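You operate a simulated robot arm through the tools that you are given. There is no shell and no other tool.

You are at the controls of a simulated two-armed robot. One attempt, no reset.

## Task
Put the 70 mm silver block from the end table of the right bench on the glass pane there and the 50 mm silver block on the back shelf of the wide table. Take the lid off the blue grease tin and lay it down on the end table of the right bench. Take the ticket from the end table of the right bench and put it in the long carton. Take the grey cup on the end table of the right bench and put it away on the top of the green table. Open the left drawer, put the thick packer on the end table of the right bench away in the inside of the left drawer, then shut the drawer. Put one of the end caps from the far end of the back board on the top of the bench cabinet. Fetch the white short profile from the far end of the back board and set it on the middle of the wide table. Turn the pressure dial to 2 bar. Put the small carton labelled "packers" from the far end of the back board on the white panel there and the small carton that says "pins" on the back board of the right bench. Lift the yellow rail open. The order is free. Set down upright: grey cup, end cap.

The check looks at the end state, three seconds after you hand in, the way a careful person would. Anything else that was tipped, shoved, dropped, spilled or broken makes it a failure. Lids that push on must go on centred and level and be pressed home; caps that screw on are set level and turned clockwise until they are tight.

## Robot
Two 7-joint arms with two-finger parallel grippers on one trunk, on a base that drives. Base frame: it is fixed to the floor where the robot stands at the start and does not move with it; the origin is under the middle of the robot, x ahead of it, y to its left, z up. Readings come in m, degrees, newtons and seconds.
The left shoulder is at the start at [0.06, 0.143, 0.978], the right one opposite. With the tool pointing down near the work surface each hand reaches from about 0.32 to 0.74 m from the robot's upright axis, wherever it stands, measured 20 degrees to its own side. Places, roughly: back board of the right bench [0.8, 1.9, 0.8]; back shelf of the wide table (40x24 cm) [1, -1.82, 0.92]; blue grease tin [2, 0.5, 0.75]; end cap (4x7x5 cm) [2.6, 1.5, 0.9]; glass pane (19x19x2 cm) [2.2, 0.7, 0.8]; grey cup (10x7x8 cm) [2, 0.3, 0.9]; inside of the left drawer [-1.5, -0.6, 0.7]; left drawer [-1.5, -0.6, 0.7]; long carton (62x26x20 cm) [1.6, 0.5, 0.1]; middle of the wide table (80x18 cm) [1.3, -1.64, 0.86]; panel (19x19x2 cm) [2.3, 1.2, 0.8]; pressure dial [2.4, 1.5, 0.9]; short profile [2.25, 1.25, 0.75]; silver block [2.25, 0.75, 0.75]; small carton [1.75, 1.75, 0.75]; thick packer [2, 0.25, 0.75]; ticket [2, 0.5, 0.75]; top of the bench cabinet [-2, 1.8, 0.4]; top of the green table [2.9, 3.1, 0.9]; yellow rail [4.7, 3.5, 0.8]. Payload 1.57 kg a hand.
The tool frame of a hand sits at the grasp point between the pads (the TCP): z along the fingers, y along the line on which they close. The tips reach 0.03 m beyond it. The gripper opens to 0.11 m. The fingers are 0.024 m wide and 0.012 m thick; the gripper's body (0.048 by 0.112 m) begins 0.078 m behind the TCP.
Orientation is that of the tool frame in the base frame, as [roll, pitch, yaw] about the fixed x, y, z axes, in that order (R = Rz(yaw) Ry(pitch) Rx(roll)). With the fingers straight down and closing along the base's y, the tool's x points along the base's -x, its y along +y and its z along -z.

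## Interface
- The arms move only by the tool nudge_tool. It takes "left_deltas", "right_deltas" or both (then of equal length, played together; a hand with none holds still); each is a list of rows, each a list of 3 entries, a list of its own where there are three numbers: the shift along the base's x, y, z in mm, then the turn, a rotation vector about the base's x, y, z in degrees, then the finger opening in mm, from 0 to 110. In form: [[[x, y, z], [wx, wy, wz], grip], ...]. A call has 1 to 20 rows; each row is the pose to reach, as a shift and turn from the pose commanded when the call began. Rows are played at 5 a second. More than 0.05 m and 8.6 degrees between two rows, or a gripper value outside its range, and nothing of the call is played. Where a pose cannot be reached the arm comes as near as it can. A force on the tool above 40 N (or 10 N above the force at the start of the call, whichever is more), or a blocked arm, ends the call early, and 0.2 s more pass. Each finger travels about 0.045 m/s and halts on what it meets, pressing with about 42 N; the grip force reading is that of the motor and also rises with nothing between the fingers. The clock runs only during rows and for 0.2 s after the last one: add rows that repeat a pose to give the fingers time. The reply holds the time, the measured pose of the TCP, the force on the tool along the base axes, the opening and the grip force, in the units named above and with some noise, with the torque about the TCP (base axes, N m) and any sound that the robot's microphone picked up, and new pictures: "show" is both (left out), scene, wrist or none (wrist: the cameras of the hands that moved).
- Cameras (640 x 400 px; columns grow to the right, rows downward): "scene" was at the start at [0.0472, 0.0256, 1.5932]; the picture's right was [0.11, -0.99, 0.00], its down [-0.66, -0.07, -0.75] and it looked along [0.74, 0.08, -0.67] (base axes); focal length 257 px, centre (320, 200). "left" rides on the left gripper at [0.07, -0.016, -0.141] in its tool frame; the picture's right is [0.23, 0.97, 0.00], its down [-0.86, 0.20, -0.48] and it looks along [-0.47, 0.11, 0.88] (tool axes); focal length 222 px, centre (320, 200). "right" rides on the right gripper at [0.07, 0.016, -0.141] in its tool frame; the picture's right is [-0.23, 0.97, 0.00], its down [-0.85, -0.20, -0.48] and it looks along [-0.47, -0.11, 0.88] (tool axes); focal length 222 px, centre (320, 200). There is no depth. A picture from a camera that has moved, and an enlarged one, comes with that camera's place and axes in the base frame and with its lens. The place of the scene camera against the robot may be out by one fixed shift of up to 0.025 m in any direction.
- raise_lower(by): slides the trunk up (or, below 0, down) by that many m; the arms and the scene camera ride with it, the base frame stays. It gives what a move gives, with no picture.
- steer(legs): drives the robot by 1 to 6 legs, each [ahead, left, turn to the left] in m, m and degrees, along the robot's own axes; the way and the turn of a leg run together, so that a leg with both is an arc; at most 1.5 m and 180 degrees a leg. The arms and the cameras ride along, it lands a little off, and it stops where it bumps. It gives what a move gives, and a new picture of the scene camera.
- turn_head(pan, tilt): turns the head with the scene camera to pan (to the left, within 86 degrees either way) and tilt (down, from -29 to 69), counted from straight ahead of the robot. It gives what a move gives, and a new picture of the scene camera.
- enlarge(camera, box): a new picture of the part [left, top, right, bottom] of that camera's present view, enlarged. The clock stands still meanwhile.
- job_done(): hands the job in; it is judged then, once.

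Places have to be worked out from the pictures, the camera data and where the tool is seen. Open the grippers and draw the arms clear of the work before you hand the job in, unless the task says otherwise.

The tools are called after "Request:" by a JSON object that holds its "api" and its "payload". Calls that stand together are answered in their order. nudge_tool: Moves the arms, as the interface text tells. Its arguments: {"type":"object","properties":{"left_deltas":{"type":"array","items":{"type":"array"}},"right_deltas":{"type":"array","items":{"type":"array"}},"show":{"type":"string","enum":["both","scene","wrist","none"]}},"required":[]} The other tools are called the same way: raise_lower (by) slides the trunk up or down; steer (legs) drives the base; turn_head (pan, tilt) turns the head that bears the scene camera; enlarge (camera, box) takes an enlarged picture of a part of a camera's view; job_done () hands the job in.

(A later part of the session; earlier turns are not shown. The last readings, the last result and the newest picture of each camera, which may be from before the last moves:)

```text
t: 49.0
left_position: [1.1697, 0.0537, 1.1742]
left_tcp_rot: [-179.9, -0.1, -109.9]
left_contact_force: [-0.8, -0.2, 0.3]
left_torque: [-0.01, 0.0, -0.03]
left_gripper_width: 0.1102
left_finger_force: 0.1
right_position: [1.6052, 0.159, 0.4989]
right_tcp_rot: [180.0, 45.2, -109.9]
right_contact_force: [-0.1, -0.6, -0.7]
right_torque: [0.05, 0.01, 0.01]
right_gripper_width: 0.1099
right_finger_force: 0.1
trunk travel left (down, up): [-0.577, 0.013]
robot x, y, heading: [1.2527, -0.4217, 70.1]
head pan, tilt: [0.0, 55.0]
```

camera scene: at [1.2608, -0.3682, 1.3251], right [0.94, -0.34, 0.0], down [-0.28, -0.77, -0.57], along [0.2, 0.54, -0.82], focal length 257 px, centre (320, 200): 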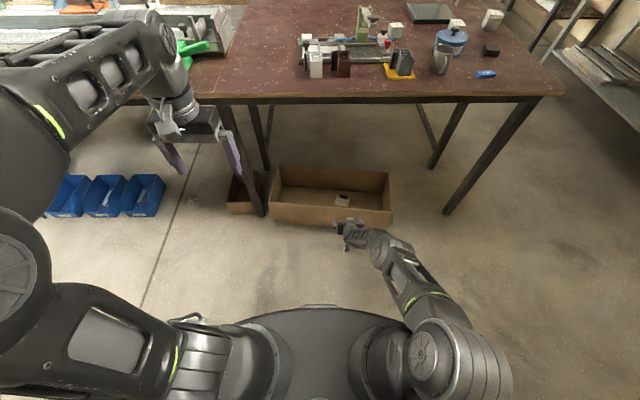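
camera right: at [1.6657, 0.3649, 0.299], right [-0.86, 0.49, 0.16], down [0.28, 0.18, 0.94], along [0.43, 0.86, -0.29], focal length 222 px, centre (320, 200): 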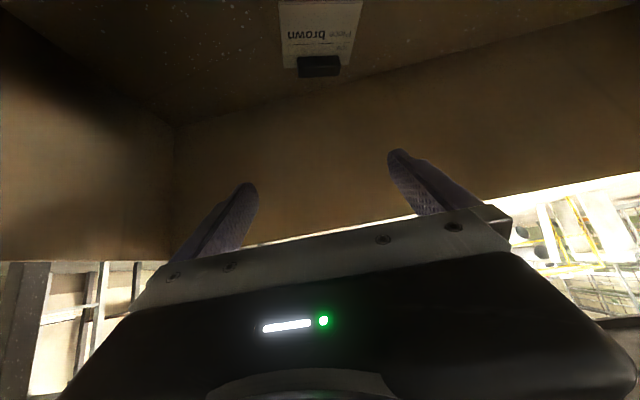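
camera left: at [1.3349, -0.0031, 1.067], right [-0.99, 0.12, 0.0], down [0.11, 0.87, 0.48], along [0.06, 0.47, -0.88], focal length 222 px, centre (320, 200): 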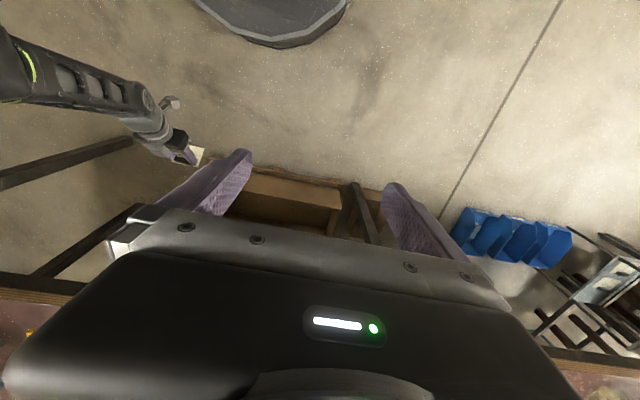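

Two calls were refused (row too long), and the drive ran with the hand still low. I check whether the carton was disturbed.

Request:
{"api": "enlarge", "payload": {"camera": "scene", "box": [200, 130, 440, 280]}}

Request:
{"api": "turn_head", "payload": {"pan": 0, "tilt": 45}}

```text
2.67 times, centred on (320, 205) of scene
camera zoom: at [1.2609, -0.3679, 1.5751], right [0.94, -0.34, 0.0], down [-0.28, -0.77, -0.57], along [0.2, 0.54, -0.82], focal length 686 px, centre (320, 187)
```

zoom: 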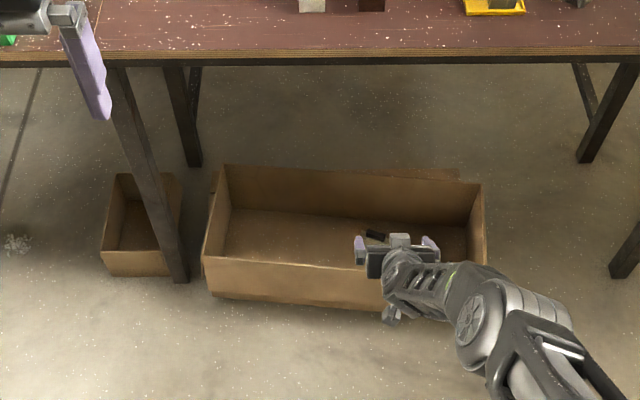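

```text
t: 49.8
left_position: [1.1694, 0.053, 1.1746]
left_tcp_rot: [180.0, 0.0, -109.9]
left_contact_force: [0.6, -0.3, -0.3]
left_torque: [-0.02, 0.04, -0.02]
left_gripper_width: 0.11
left_finger_force: 0.1
right_position: [1.6062, 0.159, 0.4978]
right_tcp_rot: [-180.0, 45.3, -109.9]
right_contact_force: [0.2, -0.6, 0.4]
right_torque: [0.02, 0.0, -0.01]
right_gripper_width: 0.11
right_finger_force: 0.1
trunk travel left (down, up): [-0.577, 0.013]
robot x, y, heading: [1.2537, -0.4289, 70.2]
head pan, tilt: [0.0, 45.0]
camera scene: at [1.264, -0.3594, 1.5885], right [0.94, -0.34, 0.0], down [-0.24, -0.67, -0.71], along [0.24, 0.66, -0.71], focal length 257 px, centre (320, 200)
```

scene: 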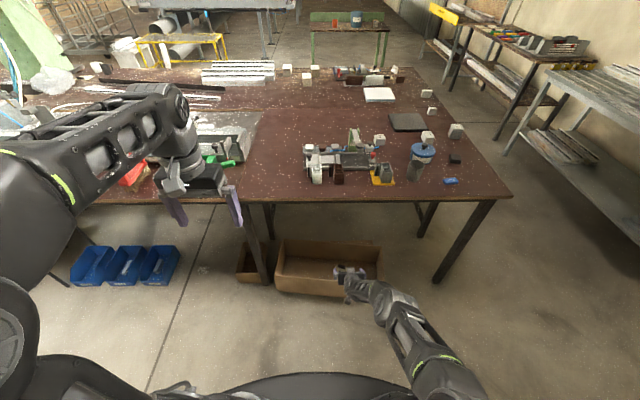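

The carton was dragged about 0.12 m toward me and turned ~4°. I'll push it back square using both fingertips on its front face: first retract the hand, reposition and lower the trunk.

Request:
{"api": "nudge_tool", "payload": {"right_deltas": [[[-14, -38, 0], [0, 0, 0], 110], [[-28, -76, 0], [0, 0, 0], 110], [[-42, -114, 0], [0, 0, 0], 110], [[-56, -152, 0], [0, 0, 0], 110], [[-69, -188, 0], [0, 0, 0], 110], [[-69, -188, 0], [0, 0, 0], 110]], "show": "none"}}

```text
t: 51.2
left_position: [1.1689, 0.0535, 1.174]
left_tcp_rot: [-180.0, 0.0, -109.8]
left_contact_force: [-0.9, 0.6, -0.1]
left_torque: [0.01, 0.01, 0.01]
left_gripper_width: 0.1099
left_finger_force: 0.1
right_position: [1.5374, -0.031, 0.5009]
right_tcp_rot: [180.0, 45.3, -109.9]
right_contact_force: [-0.5, 0.9, -0.2]
right_torque: [0.01, 0.01, -0.02]
right_gripper_width: 0.1098
right_finger_force: 0.1
trunk travel left (down, up): [-0.577, 0.013]
robot x, y, heading: [1.2514, -0.4241, 70.0]
head pan, tilt: [0.0, 45.0]
```

Request:
{"api": "steer", "payload": {"legs": [[0.2, 0.08, 0]]}}

Request:
{"api": "turn_head", "payload": {"pan": 0, "tilt": 60}}

Request:
{"api": "enlarge", "payload": {"camera": "scene", "box": [200, 100, 440, 250]}}

```text
t: 52.8
left_position: [1.1623, 0.2671, 1.1736]
left_tcp_rot: [179.9, 0.0, -109.9]
left_contact_force: [0.4, 0.8, -0.3]
left_torque: [-0.02, 0.03, -0.01]
left_gripper_width: 0.11
left_finger_force: 0.1
right_position: [1.5288, 0.1817, 0.4995]
right_tcp_rot: [180.0, 45.2, -109.9]
right_contact_force: [-0.3, -0.1, -0.7]
right_torque: [-0.01, 0.03, 0.03]
right_gripper_width: 0.1101
right_finger_force: 0.0
trunk travel left (down, up): [-0.577, 0.013]
robot x, y, heading: [1.2449, -0.2123, 70.3]
head pan, tilt: [0.0, 45.0]
camera scene: at [1.2569, -0.1452, 1.5885], right [0.94, -0.34, 0.0], down [-0.24, -0.67, -0.71], along [0.24, 0.66, -0.71], focal length 257 px, centre (320, 200)
```

scene: 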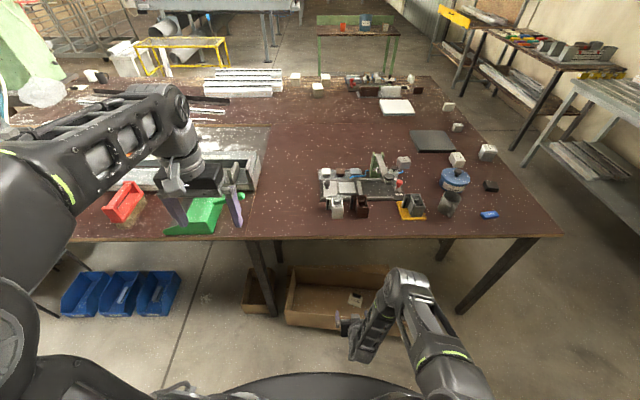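

```text
t: 53.6
left_position: [1.1605, 0.2657, 1.1748]
left_tcp_rot: [180.0, 0.0, -110.0]
left_contact_force: [-0.2, -0.1, -0.3]
left_torque: [0.0, 0.0, -0.01]
left_gripper_width: 0.1098
left_finger_force: 0.0
right_position: [1.5305, 0.1826, 0.499]
right_tcp_rot: [-180.0, 45.1, -110.0]
right_contact_force: [1.0, 0.8, 0.5]
right_torque: [0.02, 0.01, 0.0]
right_gripper_width: 0.11
right_finger_force: 0.1
trunk travel left (down, up): [-0.577, 0.013]
robot x, y, heading: [1.2479, -0.21, 69.9]
head pan, tilt: [0.0, 60.0]
camera scene: at [1.2519, -0.1603, 1.5691], right [0.94, -0.34, 0.0], down [-0.29, -0.81, -0.5], along [0.17, 0.47, -0.87], focal length 257 px, centre (320, 200)
```

scene: 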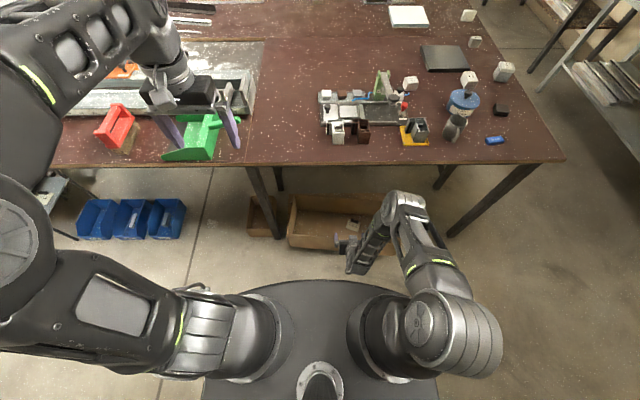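

```text
2.67 times, centred on (320, 175) of scene
camera zoom: at [1.2519, -0.1603, 1.5691], right [0.94, -0.34, 0.0], down [-0.29, -0.81, -0.5], along [0.17, 0.47, -0.87], focal length 686 px, centre (320, 267)
```

zoom: 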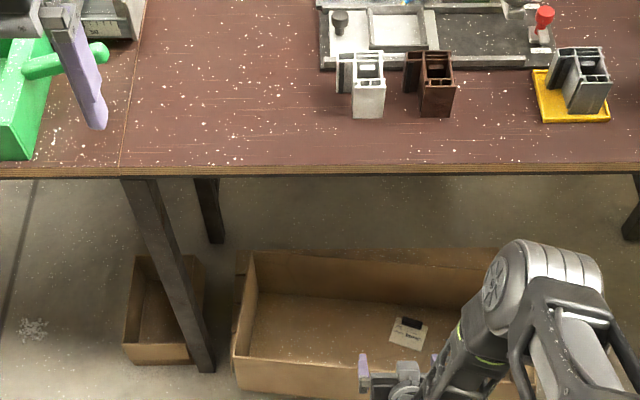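

The carton's front-left corner is confirmed at ~(1.27, 0.43); the hand is aligned with its centre (u≈-0.39). Lowering the trunk to put fingertips at z≈0.13 in front of the carton.

Request:
{"api": "raise_lower", "payload": {"by": -0.35}}

Request:
{"api": "steer", "payload": {"legs": [[0.08, 0, 0]]}}

Request:
{"api": "enlarge", "payload": {"camera": "right", "box": [0, 0, 640, 400]}}

```text
t: 57.0
left_position: [1.1612, 0.2646, 0.8255]
left_tcp_rot: [-180.0, -0.1, -110.0]
left_contact_force: [0.5, -0.2, -0.8]
left_torque: [-0.02, 0.0, -0.05]
left_gripper_width: 0.1099
left_finger_force: 0.0
right_position: [1.5298, 0.1831, 0.1505]
right_tcp_rot: [180.0, 45.2, -109.9]
right_contact_force: [0.5, 0.4, 0.0]
right_torque: [0.02, 0.01, -0.01]
right_gripper_width: 0.1099
right_finger_force: 0.0
trunk travel left (down, up): [-0.227, 0.363]
robot x, y, heading: [1.2437, -0.2117, 69.9]
head pan, tilt: [0.0, 60.0]
```

```text
t: 58.1
left_position: [1.1894, 0.3403, 0.8259]
left_tcp_rot: [-179.9, 0.0, -109.9]
left_contact_force: [0.1, -0.1, 0.9]
left_torque: [0.01, -0.03, -0.02]
left_gripper_width: 0.1103
left_finger_force: 0.1
right_position: [1.5565, 0.258, 0.1498]
right_tcp_rot: [180.0, 45.3, -109.9]
right_contact_force: [-0.2, -0.5, -0.1]
right_torque: [-0.01, 0.02, -0.03]
right_gripper_width: 0.11
right_finger_force: 0.0
trunk travel left (down, up): [-0.227, 0.363]
robot x, y, heading: [1.2728, -0.134, 69.9]
head pan, tilt: [0.0, 60.0]
camera scene: at [1.2793, -0.0849, 1.219], right [0.94, -0.34, 0.0], down [-0.29, -0.81, -0.5], along [0.17, 0.47, -0.87], focal length 257 px, centre (320, 200)
```

scene: 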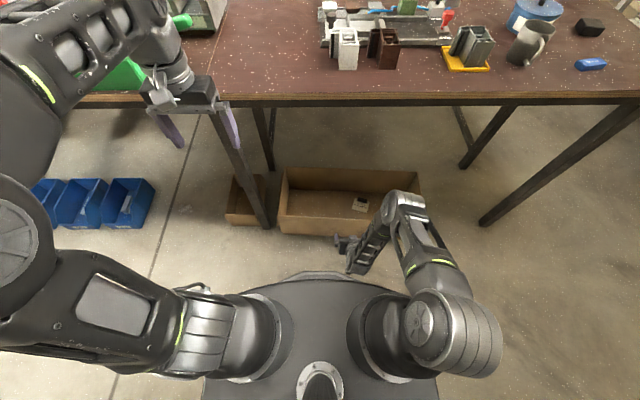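

```text
1.00 times, centred on (320, 200) of right (not enlarged: the box is as wide or as high as the picture)
camera zoom: at [1.4914, 0.1228, 0.2004], right [-0.86, 0.48, 0.16], down [0.28, 0.18, 0.94], along [0.43, 0.86, -0.29], focal length 222 px, centre (320, 200)
```

zoom: 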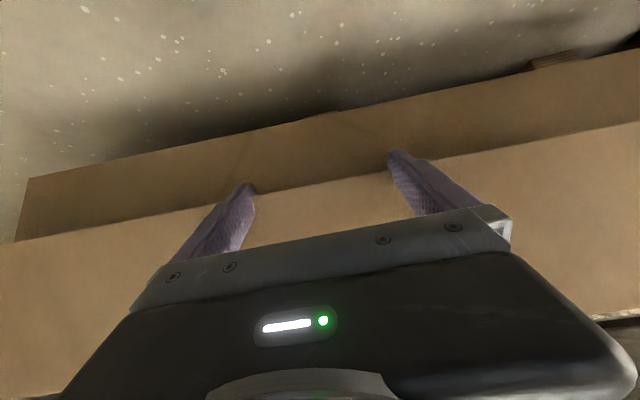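

Request:
{"api": "enlarge", "payload": {"camera": "scene", "box": [210, 150, 450, 300]}}

```text
2.67 times, centred on (330, 225) of scene
camera zoom: at [1.2793, -0.0849, 1.219], right [0.94, -0.34, 0.0], down [-0.29, -0.81, -0.5], along [0.17, 0.47, -0.87], focal length 686 px, centre (293, 133)
```

zoom: 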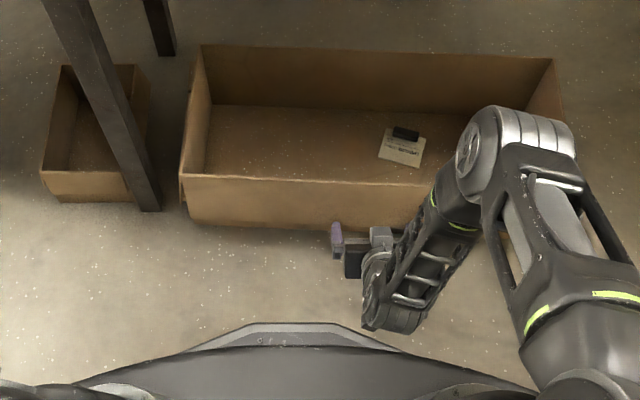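

The fingertips are just in front of the carton's face. I push it forward slowly, 70 mm first, watching the force.

Request:
{"api": "nudge_tool", "payload": {"right_deltas": [[[3, 9, 0], [0, 0, 0], 110], [[7, 19, 0], [0, 0, 0], 110], [[10, 28, 0], [0, 0, 0], 110], [[14, 38, 0], [0, 0, 0], 110], [[17, 47, 0], [0, 0, 0], 110], [[21, 56, 0], [0, 0, 0], 110], [[24, 66, 0], [0, 0, 0], 110]]}}

```text
t: 59.7
left_position: [1.1894, 0.3416, 0.825]
left_tcp_rot: [-180.0, 0.0, -109.9]
left_contact_force: [-0.6, -0.1, -0.1]
left_torque: [-0.01, 0.03, -0.02]
left_gripper_width: 0.1102
left_finger_force: 0.0
right_position: [1.5811, 0.3252, 0.1492]
right_tcp_rot: [-179.9, 45.4, -109.8]
right_contact_force: [0.3, -1.4, 0.7]
right_torque: [-0.02, -0.07, -0.1]
right_gripper_width: 0.1101
right_finger_force: 0.0
trunk travel left (down, up): [-0.227, 0.363]
robot x, y, heading: [1.2711, -0.1383, 70.1]
head pan, tilt: [0.0, 60.0]
camera scene: at [1.2792, -0.0849, 1.219], right [0.94, -0.34, 0.0], down [-0.29, -0.81, -0.5], along [0.17, 0.47, -0.87], focal length 257 px, centre (320, 200)
camera right: at [1.5158, 0.1896, 0.1997], right [-0.86, 0.48, 0.16], down [0.28, 0.18, 0.94], along [0.43, 0.86, -0.29], focal length 222 px, centre (320, 200)
```

scene: 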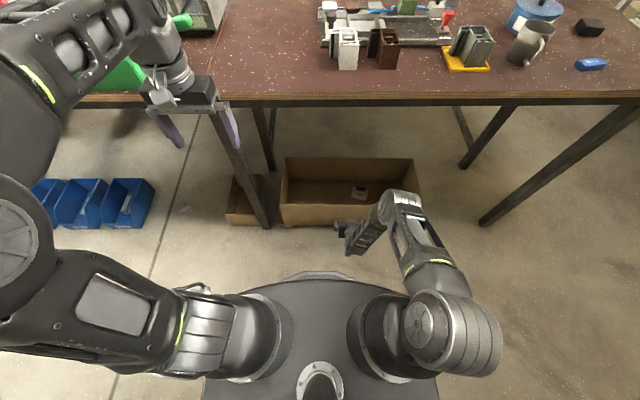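
right: 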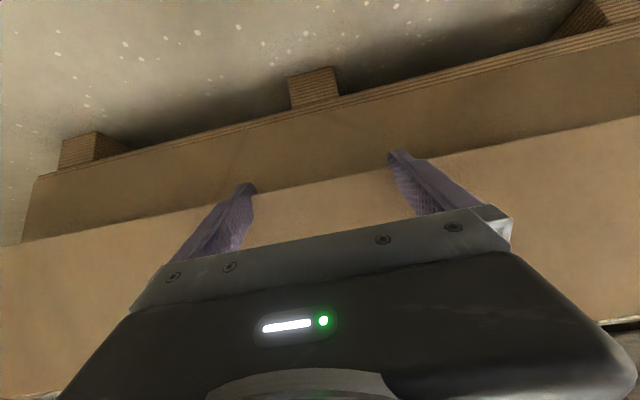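

The carton slides back square with little force and the pallet is emerging again. I continue 55 mm more.

Request:
{"api": "nudge_tool", "payload": {"right_deltas": [[[3, 9, 0], [0, 0, 0], 110], [[7, 19, 0], [0, 0, 0], 110], [[10, 28, 0], [0, 0, 0], 110], [[14, 38, 0], [0, 0, 0], 110], [[17, 47, 0], [0, 0, 0], 110], [[19, 52, 0], [0, 0, 0], 110]]}}

Request:
{"api": "enlarge", "payload": {"camera": "scene", "box": [210, 150, 450, 300]}}

```text
t: 61.1
left_position: [1.1881, 0.3402, 0.8251]
left_tcp_rot: [179.9, 0.0, -110.0]
left_contact_force: [-0.7, -0.2, -0.7]
left_torque: [-0.01, -0.01, 0.03]
left_gripper_width: 0.1101
left_finger_force: 0.0
right_position: [1.6007, 0.3768, 0.1493]
right_tcp_rot: [180.0, 45.4, -109.8]
right_contact_force: [-2.1, -2.7, 0.3]
right_torque: [0.02, 0.04, 0.01]
right_gripper_width: 0.1097
right_finger_force: 0.0
trunk travel left (down, up): [-0.227, 0.363]
robot x, y, heading: [1.2755, -0.135, 70.0]
head pan, tilt: [0.0, 60.0]
camera scene: at [1.2792, -0.0849, 1.219], right [0.94, -0.34, 0.0], down [-0.29, -0.81, -0.5], along [0.17, 0.47, -0.87], focal length 257 px, centre (320, 200)
camera right: at [1.5348, 0.2407, 0.2002], right [-0.86, 0.48, 0.16], down [0.28, 0.18, 0.94], along [0.43, 0.86, -0.29], focal length 222 px, centre (320, 200)
```

scene: 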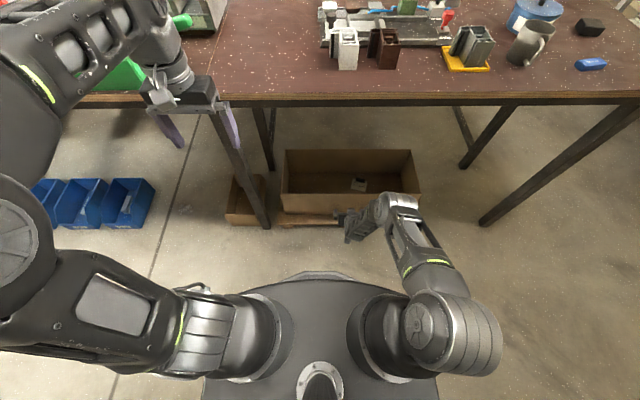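
right: 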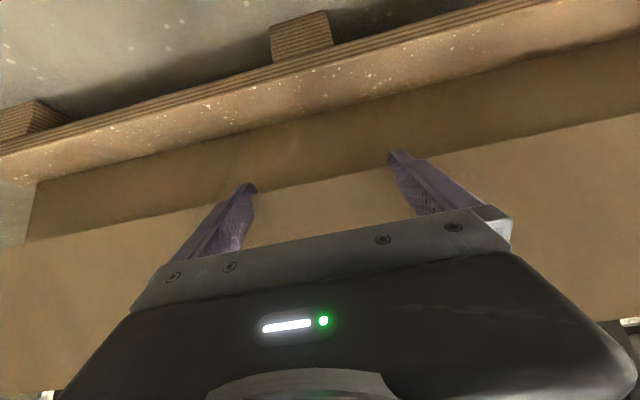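

```text
2.67 times, centred on (330, 225) of scene
camera zoom: at [1.2792, -0.0849, 1.219], right [0.94, -0.34, 0.0], down [-0.29, -0.81, -0.5], along [0.17, 0.47, -0.87], focal length 686 px, centre (293, 133)
```

zoom: 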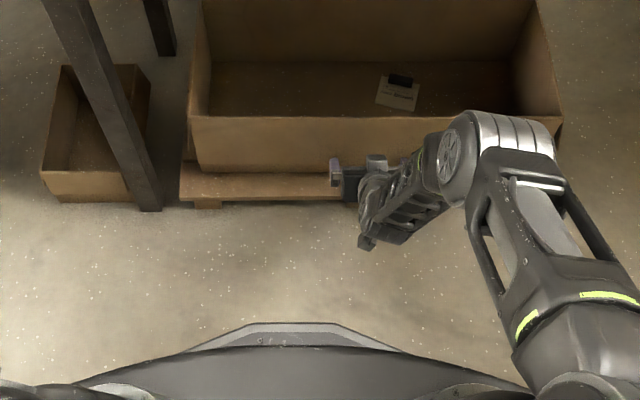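

By the wrist measurements the carton's front is now back within about 1 cm of where it was, and square. I back straight out before raising anything.

Request:
{"api": "nudge_tool", "payload": {"right_deltas": [[[-14, -38, 0], [0, 0, 0], 110], [[-28, -76, 0], [0, 0, 0], 110], [[-28, -76, 0], [0, 0, 0], 110]], "show": "none"}}

Request:
{"api": "steer", "payload": {"legs": [[-0.3, 0, 0]]}}

Request:
{"api": "raise_lower", "payload": {"by": 0.35}}

Request:
{"api": "nudge_tool", "payload": {"right_deltas": [[[0, 0, 40], [-7, 2.6, 0], 110], [[0, 0, 80], [-14, 5.1, 0], 110], [[-2, -6, 120], [-21, 7.7, 0], 110], [[-4, -12, 160], [-28, 10.3, 0], 110], [[-6, -18, 200], [-35, 12.8, 0], 110], [[-8, -24, 240], [-42.3, 15.5, 0], 110], [[-8, -24, 285], [-42.3, 15.5, 0], 110], [[-8, -24, 330], [-42.3, 15.5, 0], 110], [[-8, -24, 375], [-42.3, 15.5, 0], 110], [[-8, -24, 420], [-42.3, 15.5, 0], 110], [[0, 0, 465], [-42.3, 15.5, 0], 110], [[10, 25, 505], [-42.3, 15.5, 0], 110], [[20, 50, 545], [-42.3, 15.5, 0], 110], [[20, 50, 580], [-42.3, 15.5, 0], 110], [[20, 50, 580], [-42.3, 15.5, 0], 110]], "show": "scene"}}

```text
t: 61.9
left_position: [1.19, 0.3419, 0.8255]
left_tcp_rot: [-180.0, 0.0, -109.9]
left_contact_force: [-0.7, 0.2, 0.3]
left_torque: [-0.03, -0.03, -0.03]
left_gripper_width: 0.1099
left_finger_force: 0.1
right_position: [1.5723, 0.299, 0.149]
right_tcp_rot: [180.0, 45.4, -109.8]
right_contact_force: [-0.2, -0.2, -0.9]
right_torque: [0.01, -0.02, 0.03]
right_gripper_width: 0.1102
right_finger_force: 0.0
trunk travel left (down, up): [-0.227, 0.363]
robot x, y, heading: [1.2729, -0.1329, 69.9]
head pan, tilt: [0.0, 60.0]
```

```text
t: 63.9
left_position: [1.0868, 0.0624, 0.8243]
left_tcp_rot: [-179.9, 0.0, -109.5]
left_contact_force: [0.9, -1.6, 0.2]
left_torque: [0.02, -0.04, 0.0]
left_gripper_width: 0.1097
left_finger_force: 0.1
right_position: [1.472, 0.0235, 0.1487]
right_tcp_rot: [179.9, 45.3, -109.6]
right_contact_force: [-0.5, -0.8, 0.6]
right_torque: [0.01, 0.01, 0.0]
right_gripper_width: 0.1103
right_finger_force: 0.0
trunk travel left (down, up): [-0.227, 0.363]
robot x, y, heading: [1.1712, -0.4146, 70.6]
head pan, tilt: [0.0, 60.0]
camera scene: at [1.1795, -0.3625, 1.2191], right [0.94, -0.34, 0.0], down [-0.29, -0.82, -0.5], along [0.17, 0.47, -0.87], focal length 257 px, centre (320, 200)
```

scene: 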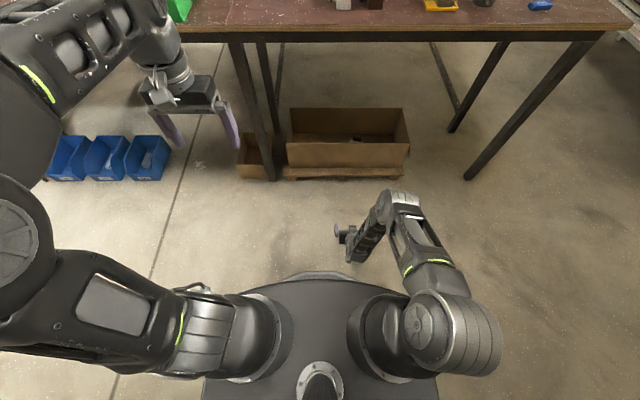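

```text
t: 67.3
left_position: [1.0881, 0.0633, 1.1756]
left_tcp_rot: [180.0, -0.1, -109.5]
left_contact_force: [-0.6, 0.6, -0.7]
left_torque: [-0.01, 0.01, 0.01]
left_gripper_width: 0.1102
left_finger_force: 0.1
right_position: [1.4715, 0.0224, 0.4975]
right_tcp_rot: [180.0, 45.4, -109.5]
right_contact_force: [0.2, -0.7, 0.5]
right_torque: [0.0, 0.0, -0.02]
right_gripper_width: 0.1102
right_finger_force: 0.1
trunk travel left (down, up): [-0.577, 0.013]
robot x, y, heading: [1.1752, -0.4146, 70.3]
head pan, tilt: [0.0, 60.0]
```

```text
refused: row 11 steps farther than a row can; nothing moved
```

The carton and pallet look as at the start. I repeat the arm lift with shorter rows.

Request:
{"api": "nudge_tool", "payload": {"right_deltas": [[[0, 0, 40], [-7, 2.6, 0], 110], [[0, 0, 80], [-14, 5.1, 0], 110], [[-2, -6, 120], [-21, 7.7, 0], 110], [[-4, -12, 160], [-28, 10.3, 0], 110], [[-6, -18, 200], [-35, 12.8, 0], 110], [[-8, -24, 240], [-42.3, 15.5, 0], 110], [[-8, -24, 285], [-42.3, 15.5, 0], 110], [[-8, -24, 330], [-42.3, 15.5, 0], 110], [[-8, -24, 375], [-42.3, 15.5, 0], 110], [[-8, -24, 420], [-42.3, 15.5, 0], 110], [[-4, -12, 460], [-42.3, 15.5, 0], 110], [[4, 10, 500], [-42.3, 15.5, 0], 110], [[12, 32, 540], [-42.3, 15.5, 0], 110], [[20, 50, 575], [-42.3, 15.5, 0], 110], [[20, 50, 575], [-42.3, 15.5, 0], 110]], "show": "none"}}

```text
t: 70.5
left_position: [1.087, 0.0637, 1.1751]
left_tcp_rot: [180.0, 0.0, -109.6]
left_contact_force: [0.4, 0.4, -0.8]
left_torque: [0.0, 0.0, -0.01]
left_gripper_width: 0.1101
left_finger_force: 0.0
right_position: [1.4895, 0.0724, 1.0743]
right_tcp_rot: [179.7, 0.2, -109.8]
right_contact_force: [-0.4, -0.1, -0.5]
right_torque: [-0.01, -0.02, 0.02]
right_gripper_width: 0.1101
right_finger_force: 0.1
trunk travel left (down, up): [-0.577, 0.013]
robot x, y, heading: [1.1712, -0.4165, 70.4]
head pan, tilt: [0.0, 60.0]
```

Now for the lid: the tin's knob is at about (2.085, 0.438). I drive in front of the tin for the right hand.

Request:
{"api": "steer", "payload": {"legs": [[0.51, -0.47, 0]]}}

```text
t: 74.3
left_position: [1.7004, 0.3871, 1.1748]
left_tcp_rot: [180.0, 0.0, -109.8]
left_contact_force: [-0.4, -0.3, 0.0]
left_torque: [-0.04, 0.01, 0.03]
left_gripper_width: 0.1098
left_finger_force: 0.2
right_position: [2.1036, 0.3955, 1.0747]
right_tcp_rot: [179.6, 0.2, -109.9]
right_contact_force: [0.6, 0.9, 0.0]
right_torque: [0.02, 0.01, -0.02]
right_gripper_width: 0.1098
right_finger_force: 0.1
trunk travel left (down, up): [-0.577, 0.013]
robot x, y, heading: [1.7851, -0.0915, 70.2]
head pan, tilt: [0.0, 60.0]
camera scene: at [1.791, -0.0391, 1.569], right [0.94, -0.34, 0.0], down [-0.29, -0.81, -0.5], along [0.17, 0.47, -0.87], focal length 257 px, centre (320, 200)
```

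scene: 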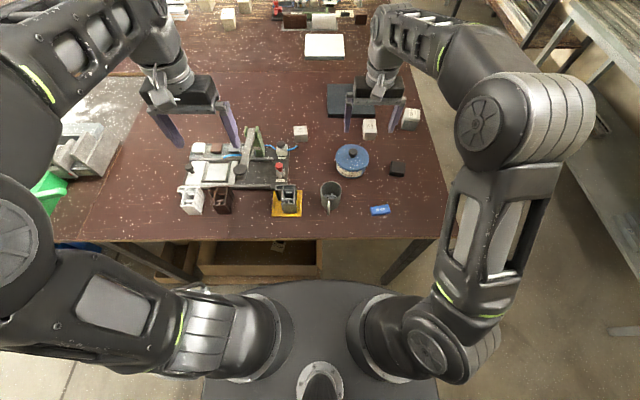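

I move the right hand over the tin at safe height and look.

Request:
{"api": "nudge_tool", "payload": {"right_deltas": [[[-9, 20, -30], [0, 0, 0], 70], [[-18, 43, -65], [0, 0, 0], 60], [[-18, 43, -75], [0, 0, 0], 60]], "show": "wrist"}}

```text
t: 75.1
left_position: [1.699, 0.3868, 1.1756]
left_tcp_rot: [-180.0, 0.0, -109.7]
left_contact_force: [0.1, 0.4, 0.4]
left_torque: [-0.03, 0.0, -0.02]
left_gripper_width: 0.1101
left_finger_force: 0.1
right_position: [2.0832, 0.4392, 0.9991]
right_tcp_rot: [179.7, 0.3, -109.9]
right_contact_force: [0.2, -1.0, 0.2]
right_torque: [0.0, 0.01, -0.05]
right_gripper_width: 0.0599
right_finger_force: 0.0
trunk travel left (down, up): [-0.577, 0.013]
robot x, y, heading: [1.7868, -0.0924, 70.2]
head pan, tilt: [0.0, 60.0]
camera right: at [2.0468, 0.3774, 1.1415], right [-0.84, 0.55, 0.01], down [0.48, 0.73, 0.48], along [0.26, 0.41, -0.88], focal length 222 px, centre (320, 200)
```

right: 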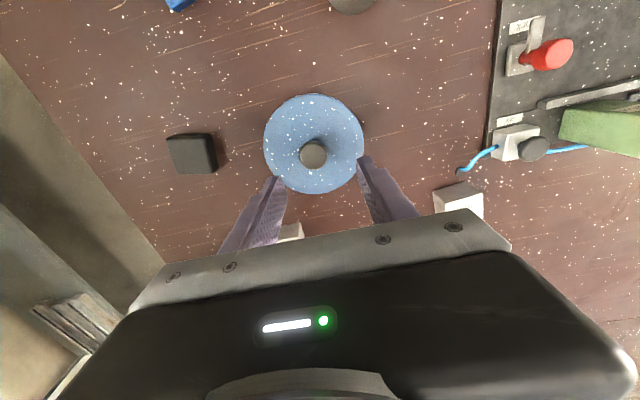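

Knob computes to (2.088, 0.431). I align and lower toward the knob.

Request:
{"api": "nudge_tool", "payload": {"right_deltas": [[[5, -8, -10], [0, 0, 0], 60], [[5, -8, -35], [0, 0, 0], 60], [[5, -8, -45], [0, 0, 0], 60], [[5, -8, -45], [0, 0, 0], 60]], "show": "both"}}

Request:
{"api": "enlarge", "payload": {"camera": "scene", "box": [270, 90, 430, 190]}}

```text
t: 76.1
left_position: [1.6994, 0.3876, 1.1754]
left_tcp_rot: [180.0, 0.1, -109.8]
left_contact_force: [-0.5, -0.4, 0.0]
left_torque: [-0.03, 0.01, -0.01]
left_gripper_width: 0.1102
left_finger_force: 0.0
right_position: [2.0902, 0.4297, 0.9553]
right_tcp_rot: [179.5, 0.2, -109.8]
right_contact_force: [-0.3, 0.1, 0.4]
right_torque: [0.01, -0.04, 0.02]
right_gripper_width: 0.0599
right_finger_force: 0.1
trunk travel left (down, up): [-0.577, 0.013]
robot x, y, heading: [1.7859, -0.0901, 70.2]
head pan, tilt: [0.0, 60.0]
camera scene: at [1.7904, -0.0393, 1.5691], right [0.94, -0.34, 0.0], down [-0.29, -0.81, -0.5], along [0.17, 0.47, -0.87], focal length 257 px, centre (320, 200)
camera right: at [2.0517, 0.3685, 1.0969], right [-0.84, 0.55, 0.01], down [0.48, 0.73, 0.48], along [0.26, 0.41, -0.88], focal length 222 px, centre (320, 200)
```

scene: 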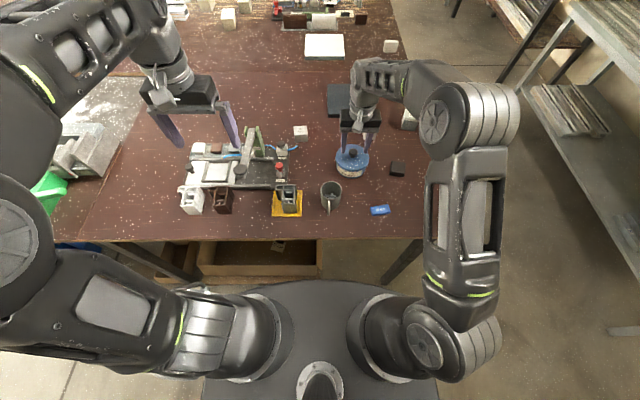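
right: 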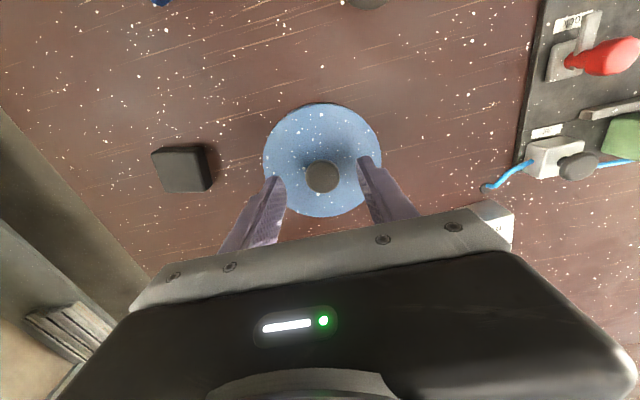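

```text
4.00 times, centred on (350, 140) of scene
camera zoom: at [1.7904, -0.0393, 1.5691], right [0.94, -0.34, 0.0], down [-0.29, -0.81, -0.5], along [0.17, 0.47, -0.87], focal length 1030 px, centre (200, 440)
```

zoom: 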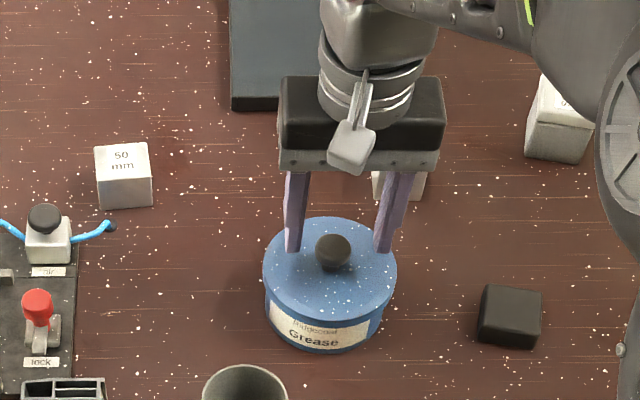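

The knob is centred between the fingers; its top seems at z≈0.935 and lid top ≈0.905. I lower carefully 15 mm and close on the knob.

Request:
{"api": "nudge_tool", "payload": {"right_deltas": [[[0, 1, -5], [0, 0, 0], 60], [[0, 1, -10], [0, 0, 0], 60], [[0, 1, -14], [0, 0, 0], 60], [[0, 1, -14], [0, 0, 0], 20], [[0, 1, -14], [0, 0, 0], 15], [[0, 1, -14], [0, 0, 0], 15], [[0, 1, -14], [0, 0, 0], 15], [[0, 1, -14], [0, 0, 0], 15]], "show": "wrist"}}

```text
t: 77.9
left_position: [1.6991, 0.3865, 1.1752]
left_tcp_rot: [179.9, 0.1, -109.7]
left_contact_force: [-0.3, 0.4, 0.2]
left_torque: [-0.06, -0.03, 0.0]
left_gripper_width: 0.1099
left_finger_force: 0.1
right_position: [2.0891, 0.4324, 0.9414]
right_tcp_rot: [179.7, 0.2, -109.9]
right_contact_force: [0.4, 0.0, 0.8]
right_torque: [0.01, 0.02, 0.0]
right_gripper_width: 0.0276
right_finger_force: 37.8
trunk travel left (down, up): [-0.577, 0.013]
robot x, y, heading: [1.7849, -0.0923, 70.2]
head pan, tilt: [0.0, 60.0]
heard: snap
camera right: at [2.052, 0.3705, 1.0826], right [-0.84, 0.55, 0.01], down [0.48, 0.73, 0.48], along [0.26, 0.41, -0.88], focal length 222 px, centre (320, 200)
```

right: 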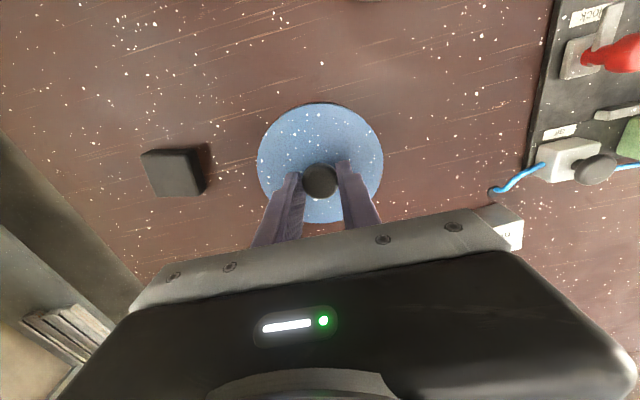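

The knob is gripped (27.6 mm), and there was a snap, perhaps the lid popping free. I lift slowly and check.

Request:
{"api": "nudge_tool", "payload": {"right_deltas": [[[0, 0, 4], [0, 0, 0], 15], [[0, 0, 8], [0, 0, 0], 15], [[0, 0, 12], [0, 0, 0], 15], [[0, 0, 20], [0, 0, 0], 15], [[0, 0, 30], [0, 0, 0], 15]], "show": "both"}}

Request:
{"api": "enlarge", "payload": {"camera": "scene", "box": [270, 90, 430, 190]}}

```text
t: 79.1
left_position: [1.6996, 0.386, 1.1751]
left_tcp_rot: [179.9, 0.0, -109.8]
left_contact_force: [-0.3, 0.2, -0.5]
left_torque: [-0.01, -0.02, 0.02]
left_gripper_width: 0.1102
left_finger_force: 0.0
right_position: [2.0902, 0.4316, 0.9704]
right_tcp_rot: [179.7, 0.3, -109.9]
right_contact_force: [0.5, -0.7, 0.0]
right_torque: [-0.02, 0.02, 0.0]
right_gripper_width: 0.0275
right_finger_force: 38.1
trunk travel left (down, up): [-0.577, 0.013]
robot x, y, heading: [1.784, -0.0917, 70.1]
head pan, tilt: [0.0, 60.0]
camera scene: at [1.7904, -0.0396, 1.5691], right [0.94, -0.34, 0.0], down [-0.29, -0.81, -0.5], along [0.17, 0.47, -0.87], focal length 257 px, centre (320, 200)
camera right: at [2.0515, 0.37, 1.1122], right [-0.84, 0.55, 0.01], down [0.48, 0.73, 0.48], along [0.26, 0.41, -0.88], focal length 222 px, centre (320, 200)
```

scene: 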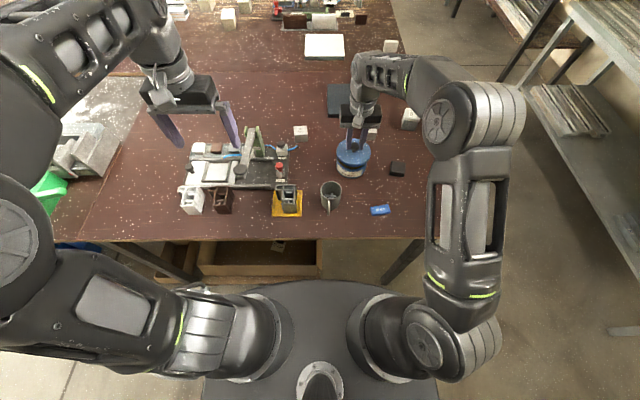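
right: 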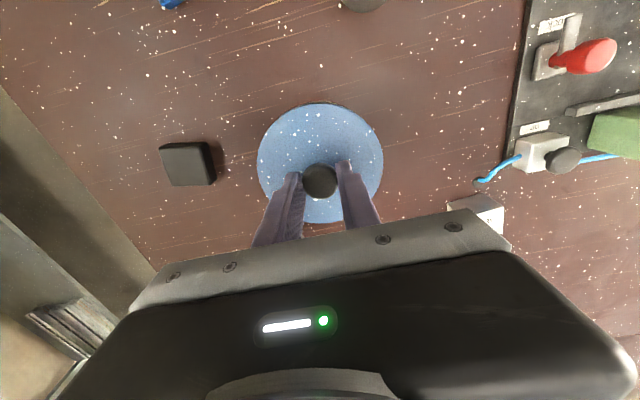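

```text
4.00 times, centred on (350, 140) of scene
camera zoom: at [1.7904, -0.0396, 1.5691], right [0.94, -0.34, 0.0], down [-0.29, -0.81, -0.5], along [0.17, 0.47, -0.87], focal length 1030 px, centre (200, 440)
```

zoom: 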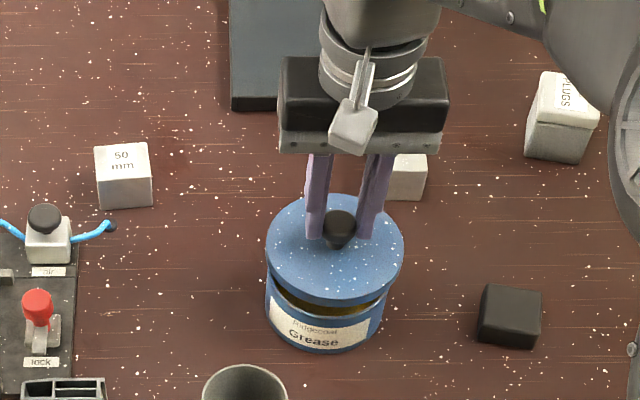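

The lid is off and the tin stayed put. I carry it over to a clear spot at the front-right of the end table, about (2.229, 0.211).

Request:
{"api": "nudge_tool", "payload": {"right_deltas": [[[0, 0, 45], [0, 0, 0], 15], [[0, 0, 80], [0, 0, 0], 15], [[23, -37, 80], [0, 0, 0], 15], [[46, -74, 80], [0, 0, 0], 15], [[70, -110, 80], [0, 0, 0], 15], [[93, -147, 80], [0, 0, 0], 15], [[116, -184, 80], [0, 0, 0], 15], [[139, -220, 80], [0, 0, 0], 15], [[139, -220, 40], [0, 0, 0], 15], [[139, -220, 0], [0, 0, 0], 15], [[139, -220, -20], [0, 0, 0], 15], [[139, -220, -20], [0, 0, 0], 15]], "show": "both"}}

Request:
{"api": "enlarge", "payload": {"camera": "scene", "box": [320, 130, 480, 230]}}

```text
t: 81.7
left_position: [1.6998, 0.3854, 1.1756]
left_tcp_rot: [-179.9, 0.0, -109.8]
left_contact_force: [0.4, 0.3, 0.1]
left_torque: [0.01, -0.06, 0.02]
left_gripper_width: 0.11
left_finger_force: 0.0
right_position: [2.2289, 0.2114, 0.9495]
right_tcp_rot: [179.7, 0.3, -109.9]
right_contact_force: [-0.2, 1.0, -0.4]
right_torque: [-0.01, 0.0, -0.04]
right_gripper_width: 0.0275
right_finger_force: 38.0
trunk travel left (down, up): [-0.577, 0.013]
robot x, y, heading: [1.7826, -0.093, 70.2]
head pan, tilt: [0.0, 60.0]
camera scene: at [1.7904, -0.0398, 1.5691], right [0.94, -0.34, 0.0], down [-0.29, -0.81, -0.5], along [0.17, 0.47, -0.87], focal length 257 px, centre (320, 200)
camera right: at [2.1903, 0.1505, 1.0912], right [-0.84, 0.55, 0.01], down [0.48, 0.73, 0.48], along [0.26, 0.41, -0.88], focal length 222 px, centre (320, 200)
```

scene: 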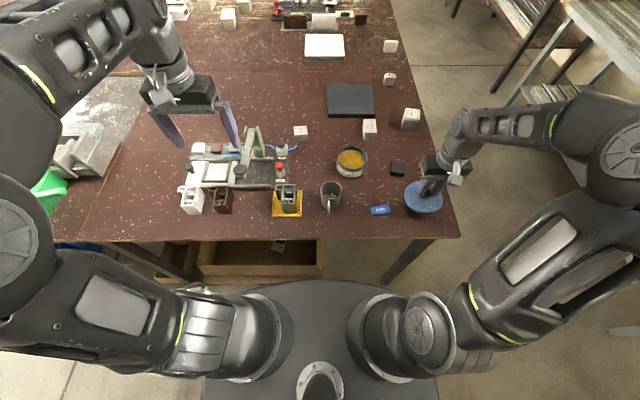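
right: 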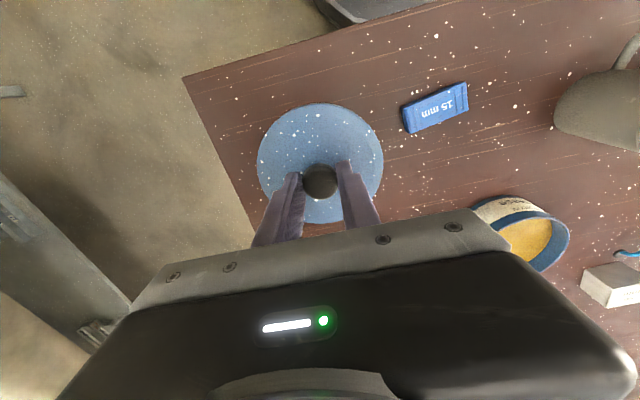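

```text
4.00 times, centred on (400, 180) of scene
camera zoom: at [1.7904, -0.0398, 1.5691], right [0.94, -0.34, 0.0], down [-0.29, -0.81, -0.5], along [0.17, 0.47, -0.87], focal length 1030 px, centre (0, 280)
```

zoom: 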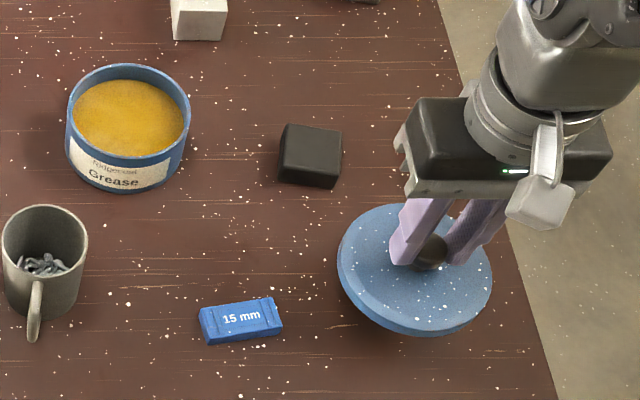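

The lid is close to the right edge; I move it 25 mm inward and lower to contact.

Request:
{"api": "nudge_tool", "payload": {"right_deltas": [[[-23, 9, -10], [0, 0, 0], 15], [[-23, 9, -25], [0, 0, 0], 15], [[-23, 9, -35], [0, 0, 0], 15], [[-23, 9, -40], [0, 0, 0], 15], [[-23, 9, -45], [0, 0, 0], 15], [[-23, 9, -49], [0, 0, 0], 15], [[-23, 9, -53], [0, 0, 0], 15], [[-23, 9, -57], [0, 0, 0], 15], [[-23, 9, -61], [0, 0, 0], 15], [[-23, 9, -65], [0, 0, 0], 15]], "show": "wrist"}}

```text
t: 83.7
left_position: [1.6993, 0.3844, 1.1756]
left_tcp_rot: [-179.9, 0.3, -109.8]
left_contact_force: [0.0, -0.2, -0.9]
left_torque: [-0.04, -0.02, -0.03]
left_gripper_width: 0.1101
left_finger_force: 0.0
right_position: [2.2053, 0.2203, 0.8958]
right_tcp_rot: [179.7, 0.6, -110.0]
right_contact_force: [-4.4, -8.4, 26.5]
right_torque: [-0.5, 0.29, -0.06]
right_gripper_width: 0.0276
right_finger_force: 38.0
trunk travel left (down, up): [-0.577, 0.013]
robot x, y, heading: [1.7838, -0.0931, 70.0]
head pan, tilt: [0.0, 60.0]
stopped in row 9 (right hand): the force on the tool passed its limit at 46 N (the readings are from after the stop); the commanded pose is now the measured one
camera right: at [2.167, 0.1581, 1.0368], right [-0.84, 0.55, 0.01], down [0.48, 0.73, 0.49], along [0.26, 0.41, -0.87], focal length 222 px, centre (320, 200)
```

right: 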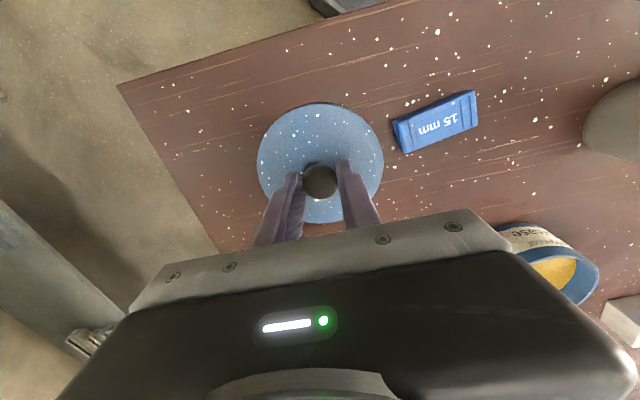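

Contact reached at z≈0.896 with the lid flat on the table. I ease up a little, open and rise.

Request:
{"api": "nudge_tool", "payload": {"right_deltas": [[[0, 0, 1], [0, 0, 0], 27], [[0, 0, 1], [0, 0, 0], 40], [[0, 0, 1], [0, 0, 0], 60], [[0, 0, 1], [0, 0, 0], 60], [[0, 0, 40], [0, 0, 0], 60], [[0, 0, 80], [0, 0, 0], 60], [[0, 0, 120], [0, 0, 0], 60]], "show": "both"}}

Request:
{"api": "enlarge", "payload": {"camera": "scene", "box": [280, 130, 440, 230]}}

```text
t: 85.3
left_position: [1.7001, 0.3861, 1.1749]
left_tcp_rot: [-179.9, 0.0, -109.8]
left_contact_force: [-0.5, -0.2, 1.1]
left_torque: [0.0, -0.02, -0.02]
left_gripper_width: 0.1099
left_finger_force: 0.0
right_position: [2.2071, 0.2202, 1.0123]
right_tcp_rot: [179.7, 0.5, -110.0]
right_contact_force: [0.2, -0.3, 0.3]
right_torque: [-0.01, -0.02, 0.03]
right_gripper_width: 0.0602
right_finger_force: 0.1
trunk travel left (down, up): [-0.577, 0.013]
robot x, y, heading: [1.7817, -0.0903, 70.1]
head pan, tilt: [0.0, 60.0]
camera scene: at [1.7901, -0.0403, 1.569], right [0.94, -0.34, 0.0], down [-0.29, -0.81, -0.5], along [0.17, 0.47, -0.87], focal length 257 px, centre (320, 200)
camera right: at [2.1691, 0.159, 1.1535], right [-0.84, 0.55, 0.01], down [0.48, 0.73, 0.48], along [0.26, 0.41, -0.87], focal length 222 px, centre (320, 200)
```

scene: 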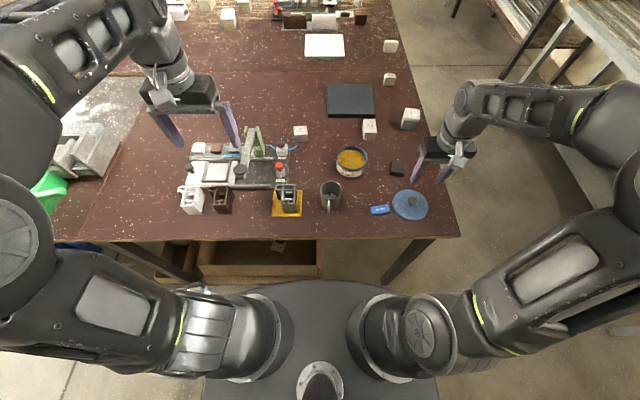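
right: 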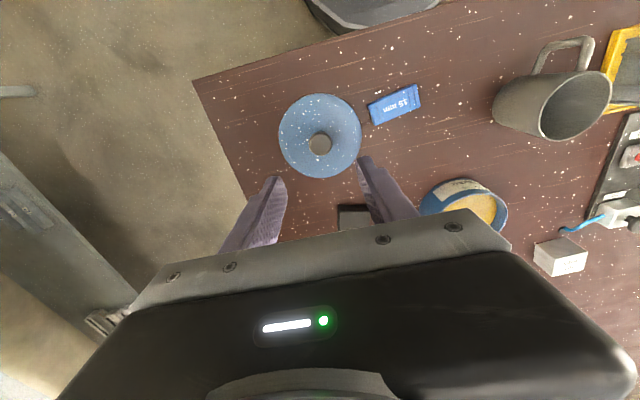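

```text
4.00 times, centred on (360, 180) of scene
camera zoom: at [1.7901, -0.0403, 1.569], right [0.94, -0.34, 0.0], down [-0.29, -0.81, -0.5], along [0.17, 0.47, -0.87], focal length 1030 px, centre (160, 280)
```

zoom: 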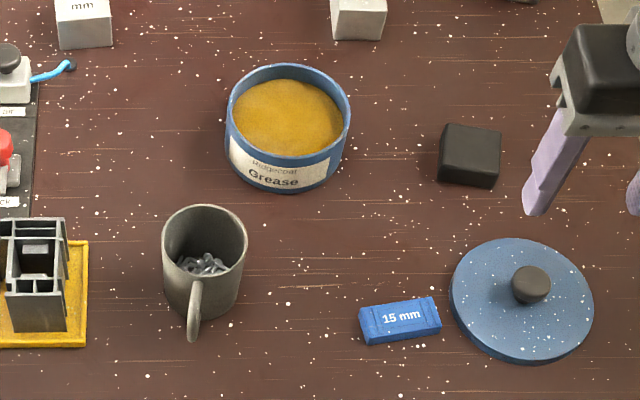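

The lid lies flat and clear. Next I'll work from the right end of the bench; I raise the right hand and look right to check the free aisle.

Request:
{"api": "nudge_tool", "payload": {"right_deltas": [[[-10, 0, 40], [0, 0, 0], 110], [[-30, 10, 80], [0, 0, 0], 110], [[-60, 20, 110], [0, 0, 0], 110], [[-90, 20, 130], [0, 0, 0], 110]], "show": "none"}}

Request:
{"api": "turn_head", "payload": {"pan": -55, "tilt": 35}}

```text
t: 86.3
left_position: [1.6996, 0.3872, 1.1739]
left_tcp_rot: [-179.9, -0.1, -109.8]
left_contact_force: [-0.1, 0.8, 0.0]
left_torque: [0.02, 0.0, 0.01]
left_gripper_width: 0.1096
left_finger_force: 0.1
right_position: [2.1163, 0.2421, 1.146]
right_tcp_rot: [179.8, 0.5, -110.0]
right_contact_force: [-0.3, -0.7, 0.4]
right_torque: [-0.03, -0.02, -0.04]
right_gripper_width: 0.1102
right_finger_force: 0.1
trunk travel left (down, up): [-0.577, 0.013]
robot x, y, heading: [1.7829, -0.0953, 70.3]
head pan, tilt: [0.0, 60.0]
```

```text
t: 87.5
left_position: [1.7, 0.3858, 1.1757]
left_tcp_rot: [-179.9, 0.1, -109.8]
left_contact_force: [0.7, -0.1, -0.3]
left_torque: [0.0, 0.03, 0.0]
left_gripper_width: 0.1101
left_finger_force: 0.1
right_position: [2.1157, 0.2406, 1.1435]
right_tcp_rot: [179.7, 0.5, -110.0]
right_contact_force: [-1.1, 0.4, -0.4]
right_torque: [-0.04, 0.01, 0.0]
right_gripper_width: 0.1101
right_finger_force: 0.0
trunk travel left (down, up): [-0.577, 0.013]
robot x, y, heading: [1.7851, -0.0902, 70.2]
head pan, tilt: [-55.0, 35.0]
camera scene: at [1.8528, -0.0792, 1.6033], right [0.26, -0.96, 0.0], down [-0.55, -0.15, -0.82], along [0.79, 0.22, -0.57], focal length 257 px, centre (320, 200)
```

scene: 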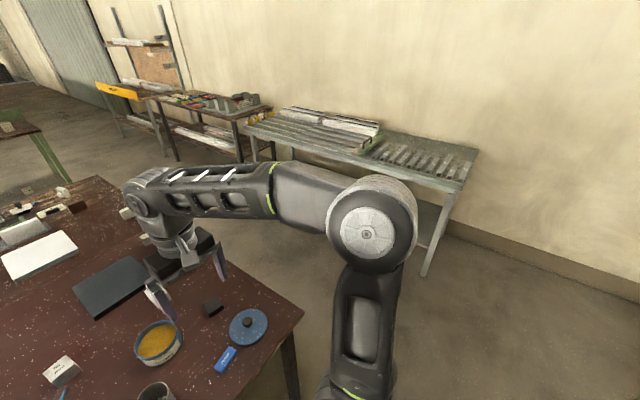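

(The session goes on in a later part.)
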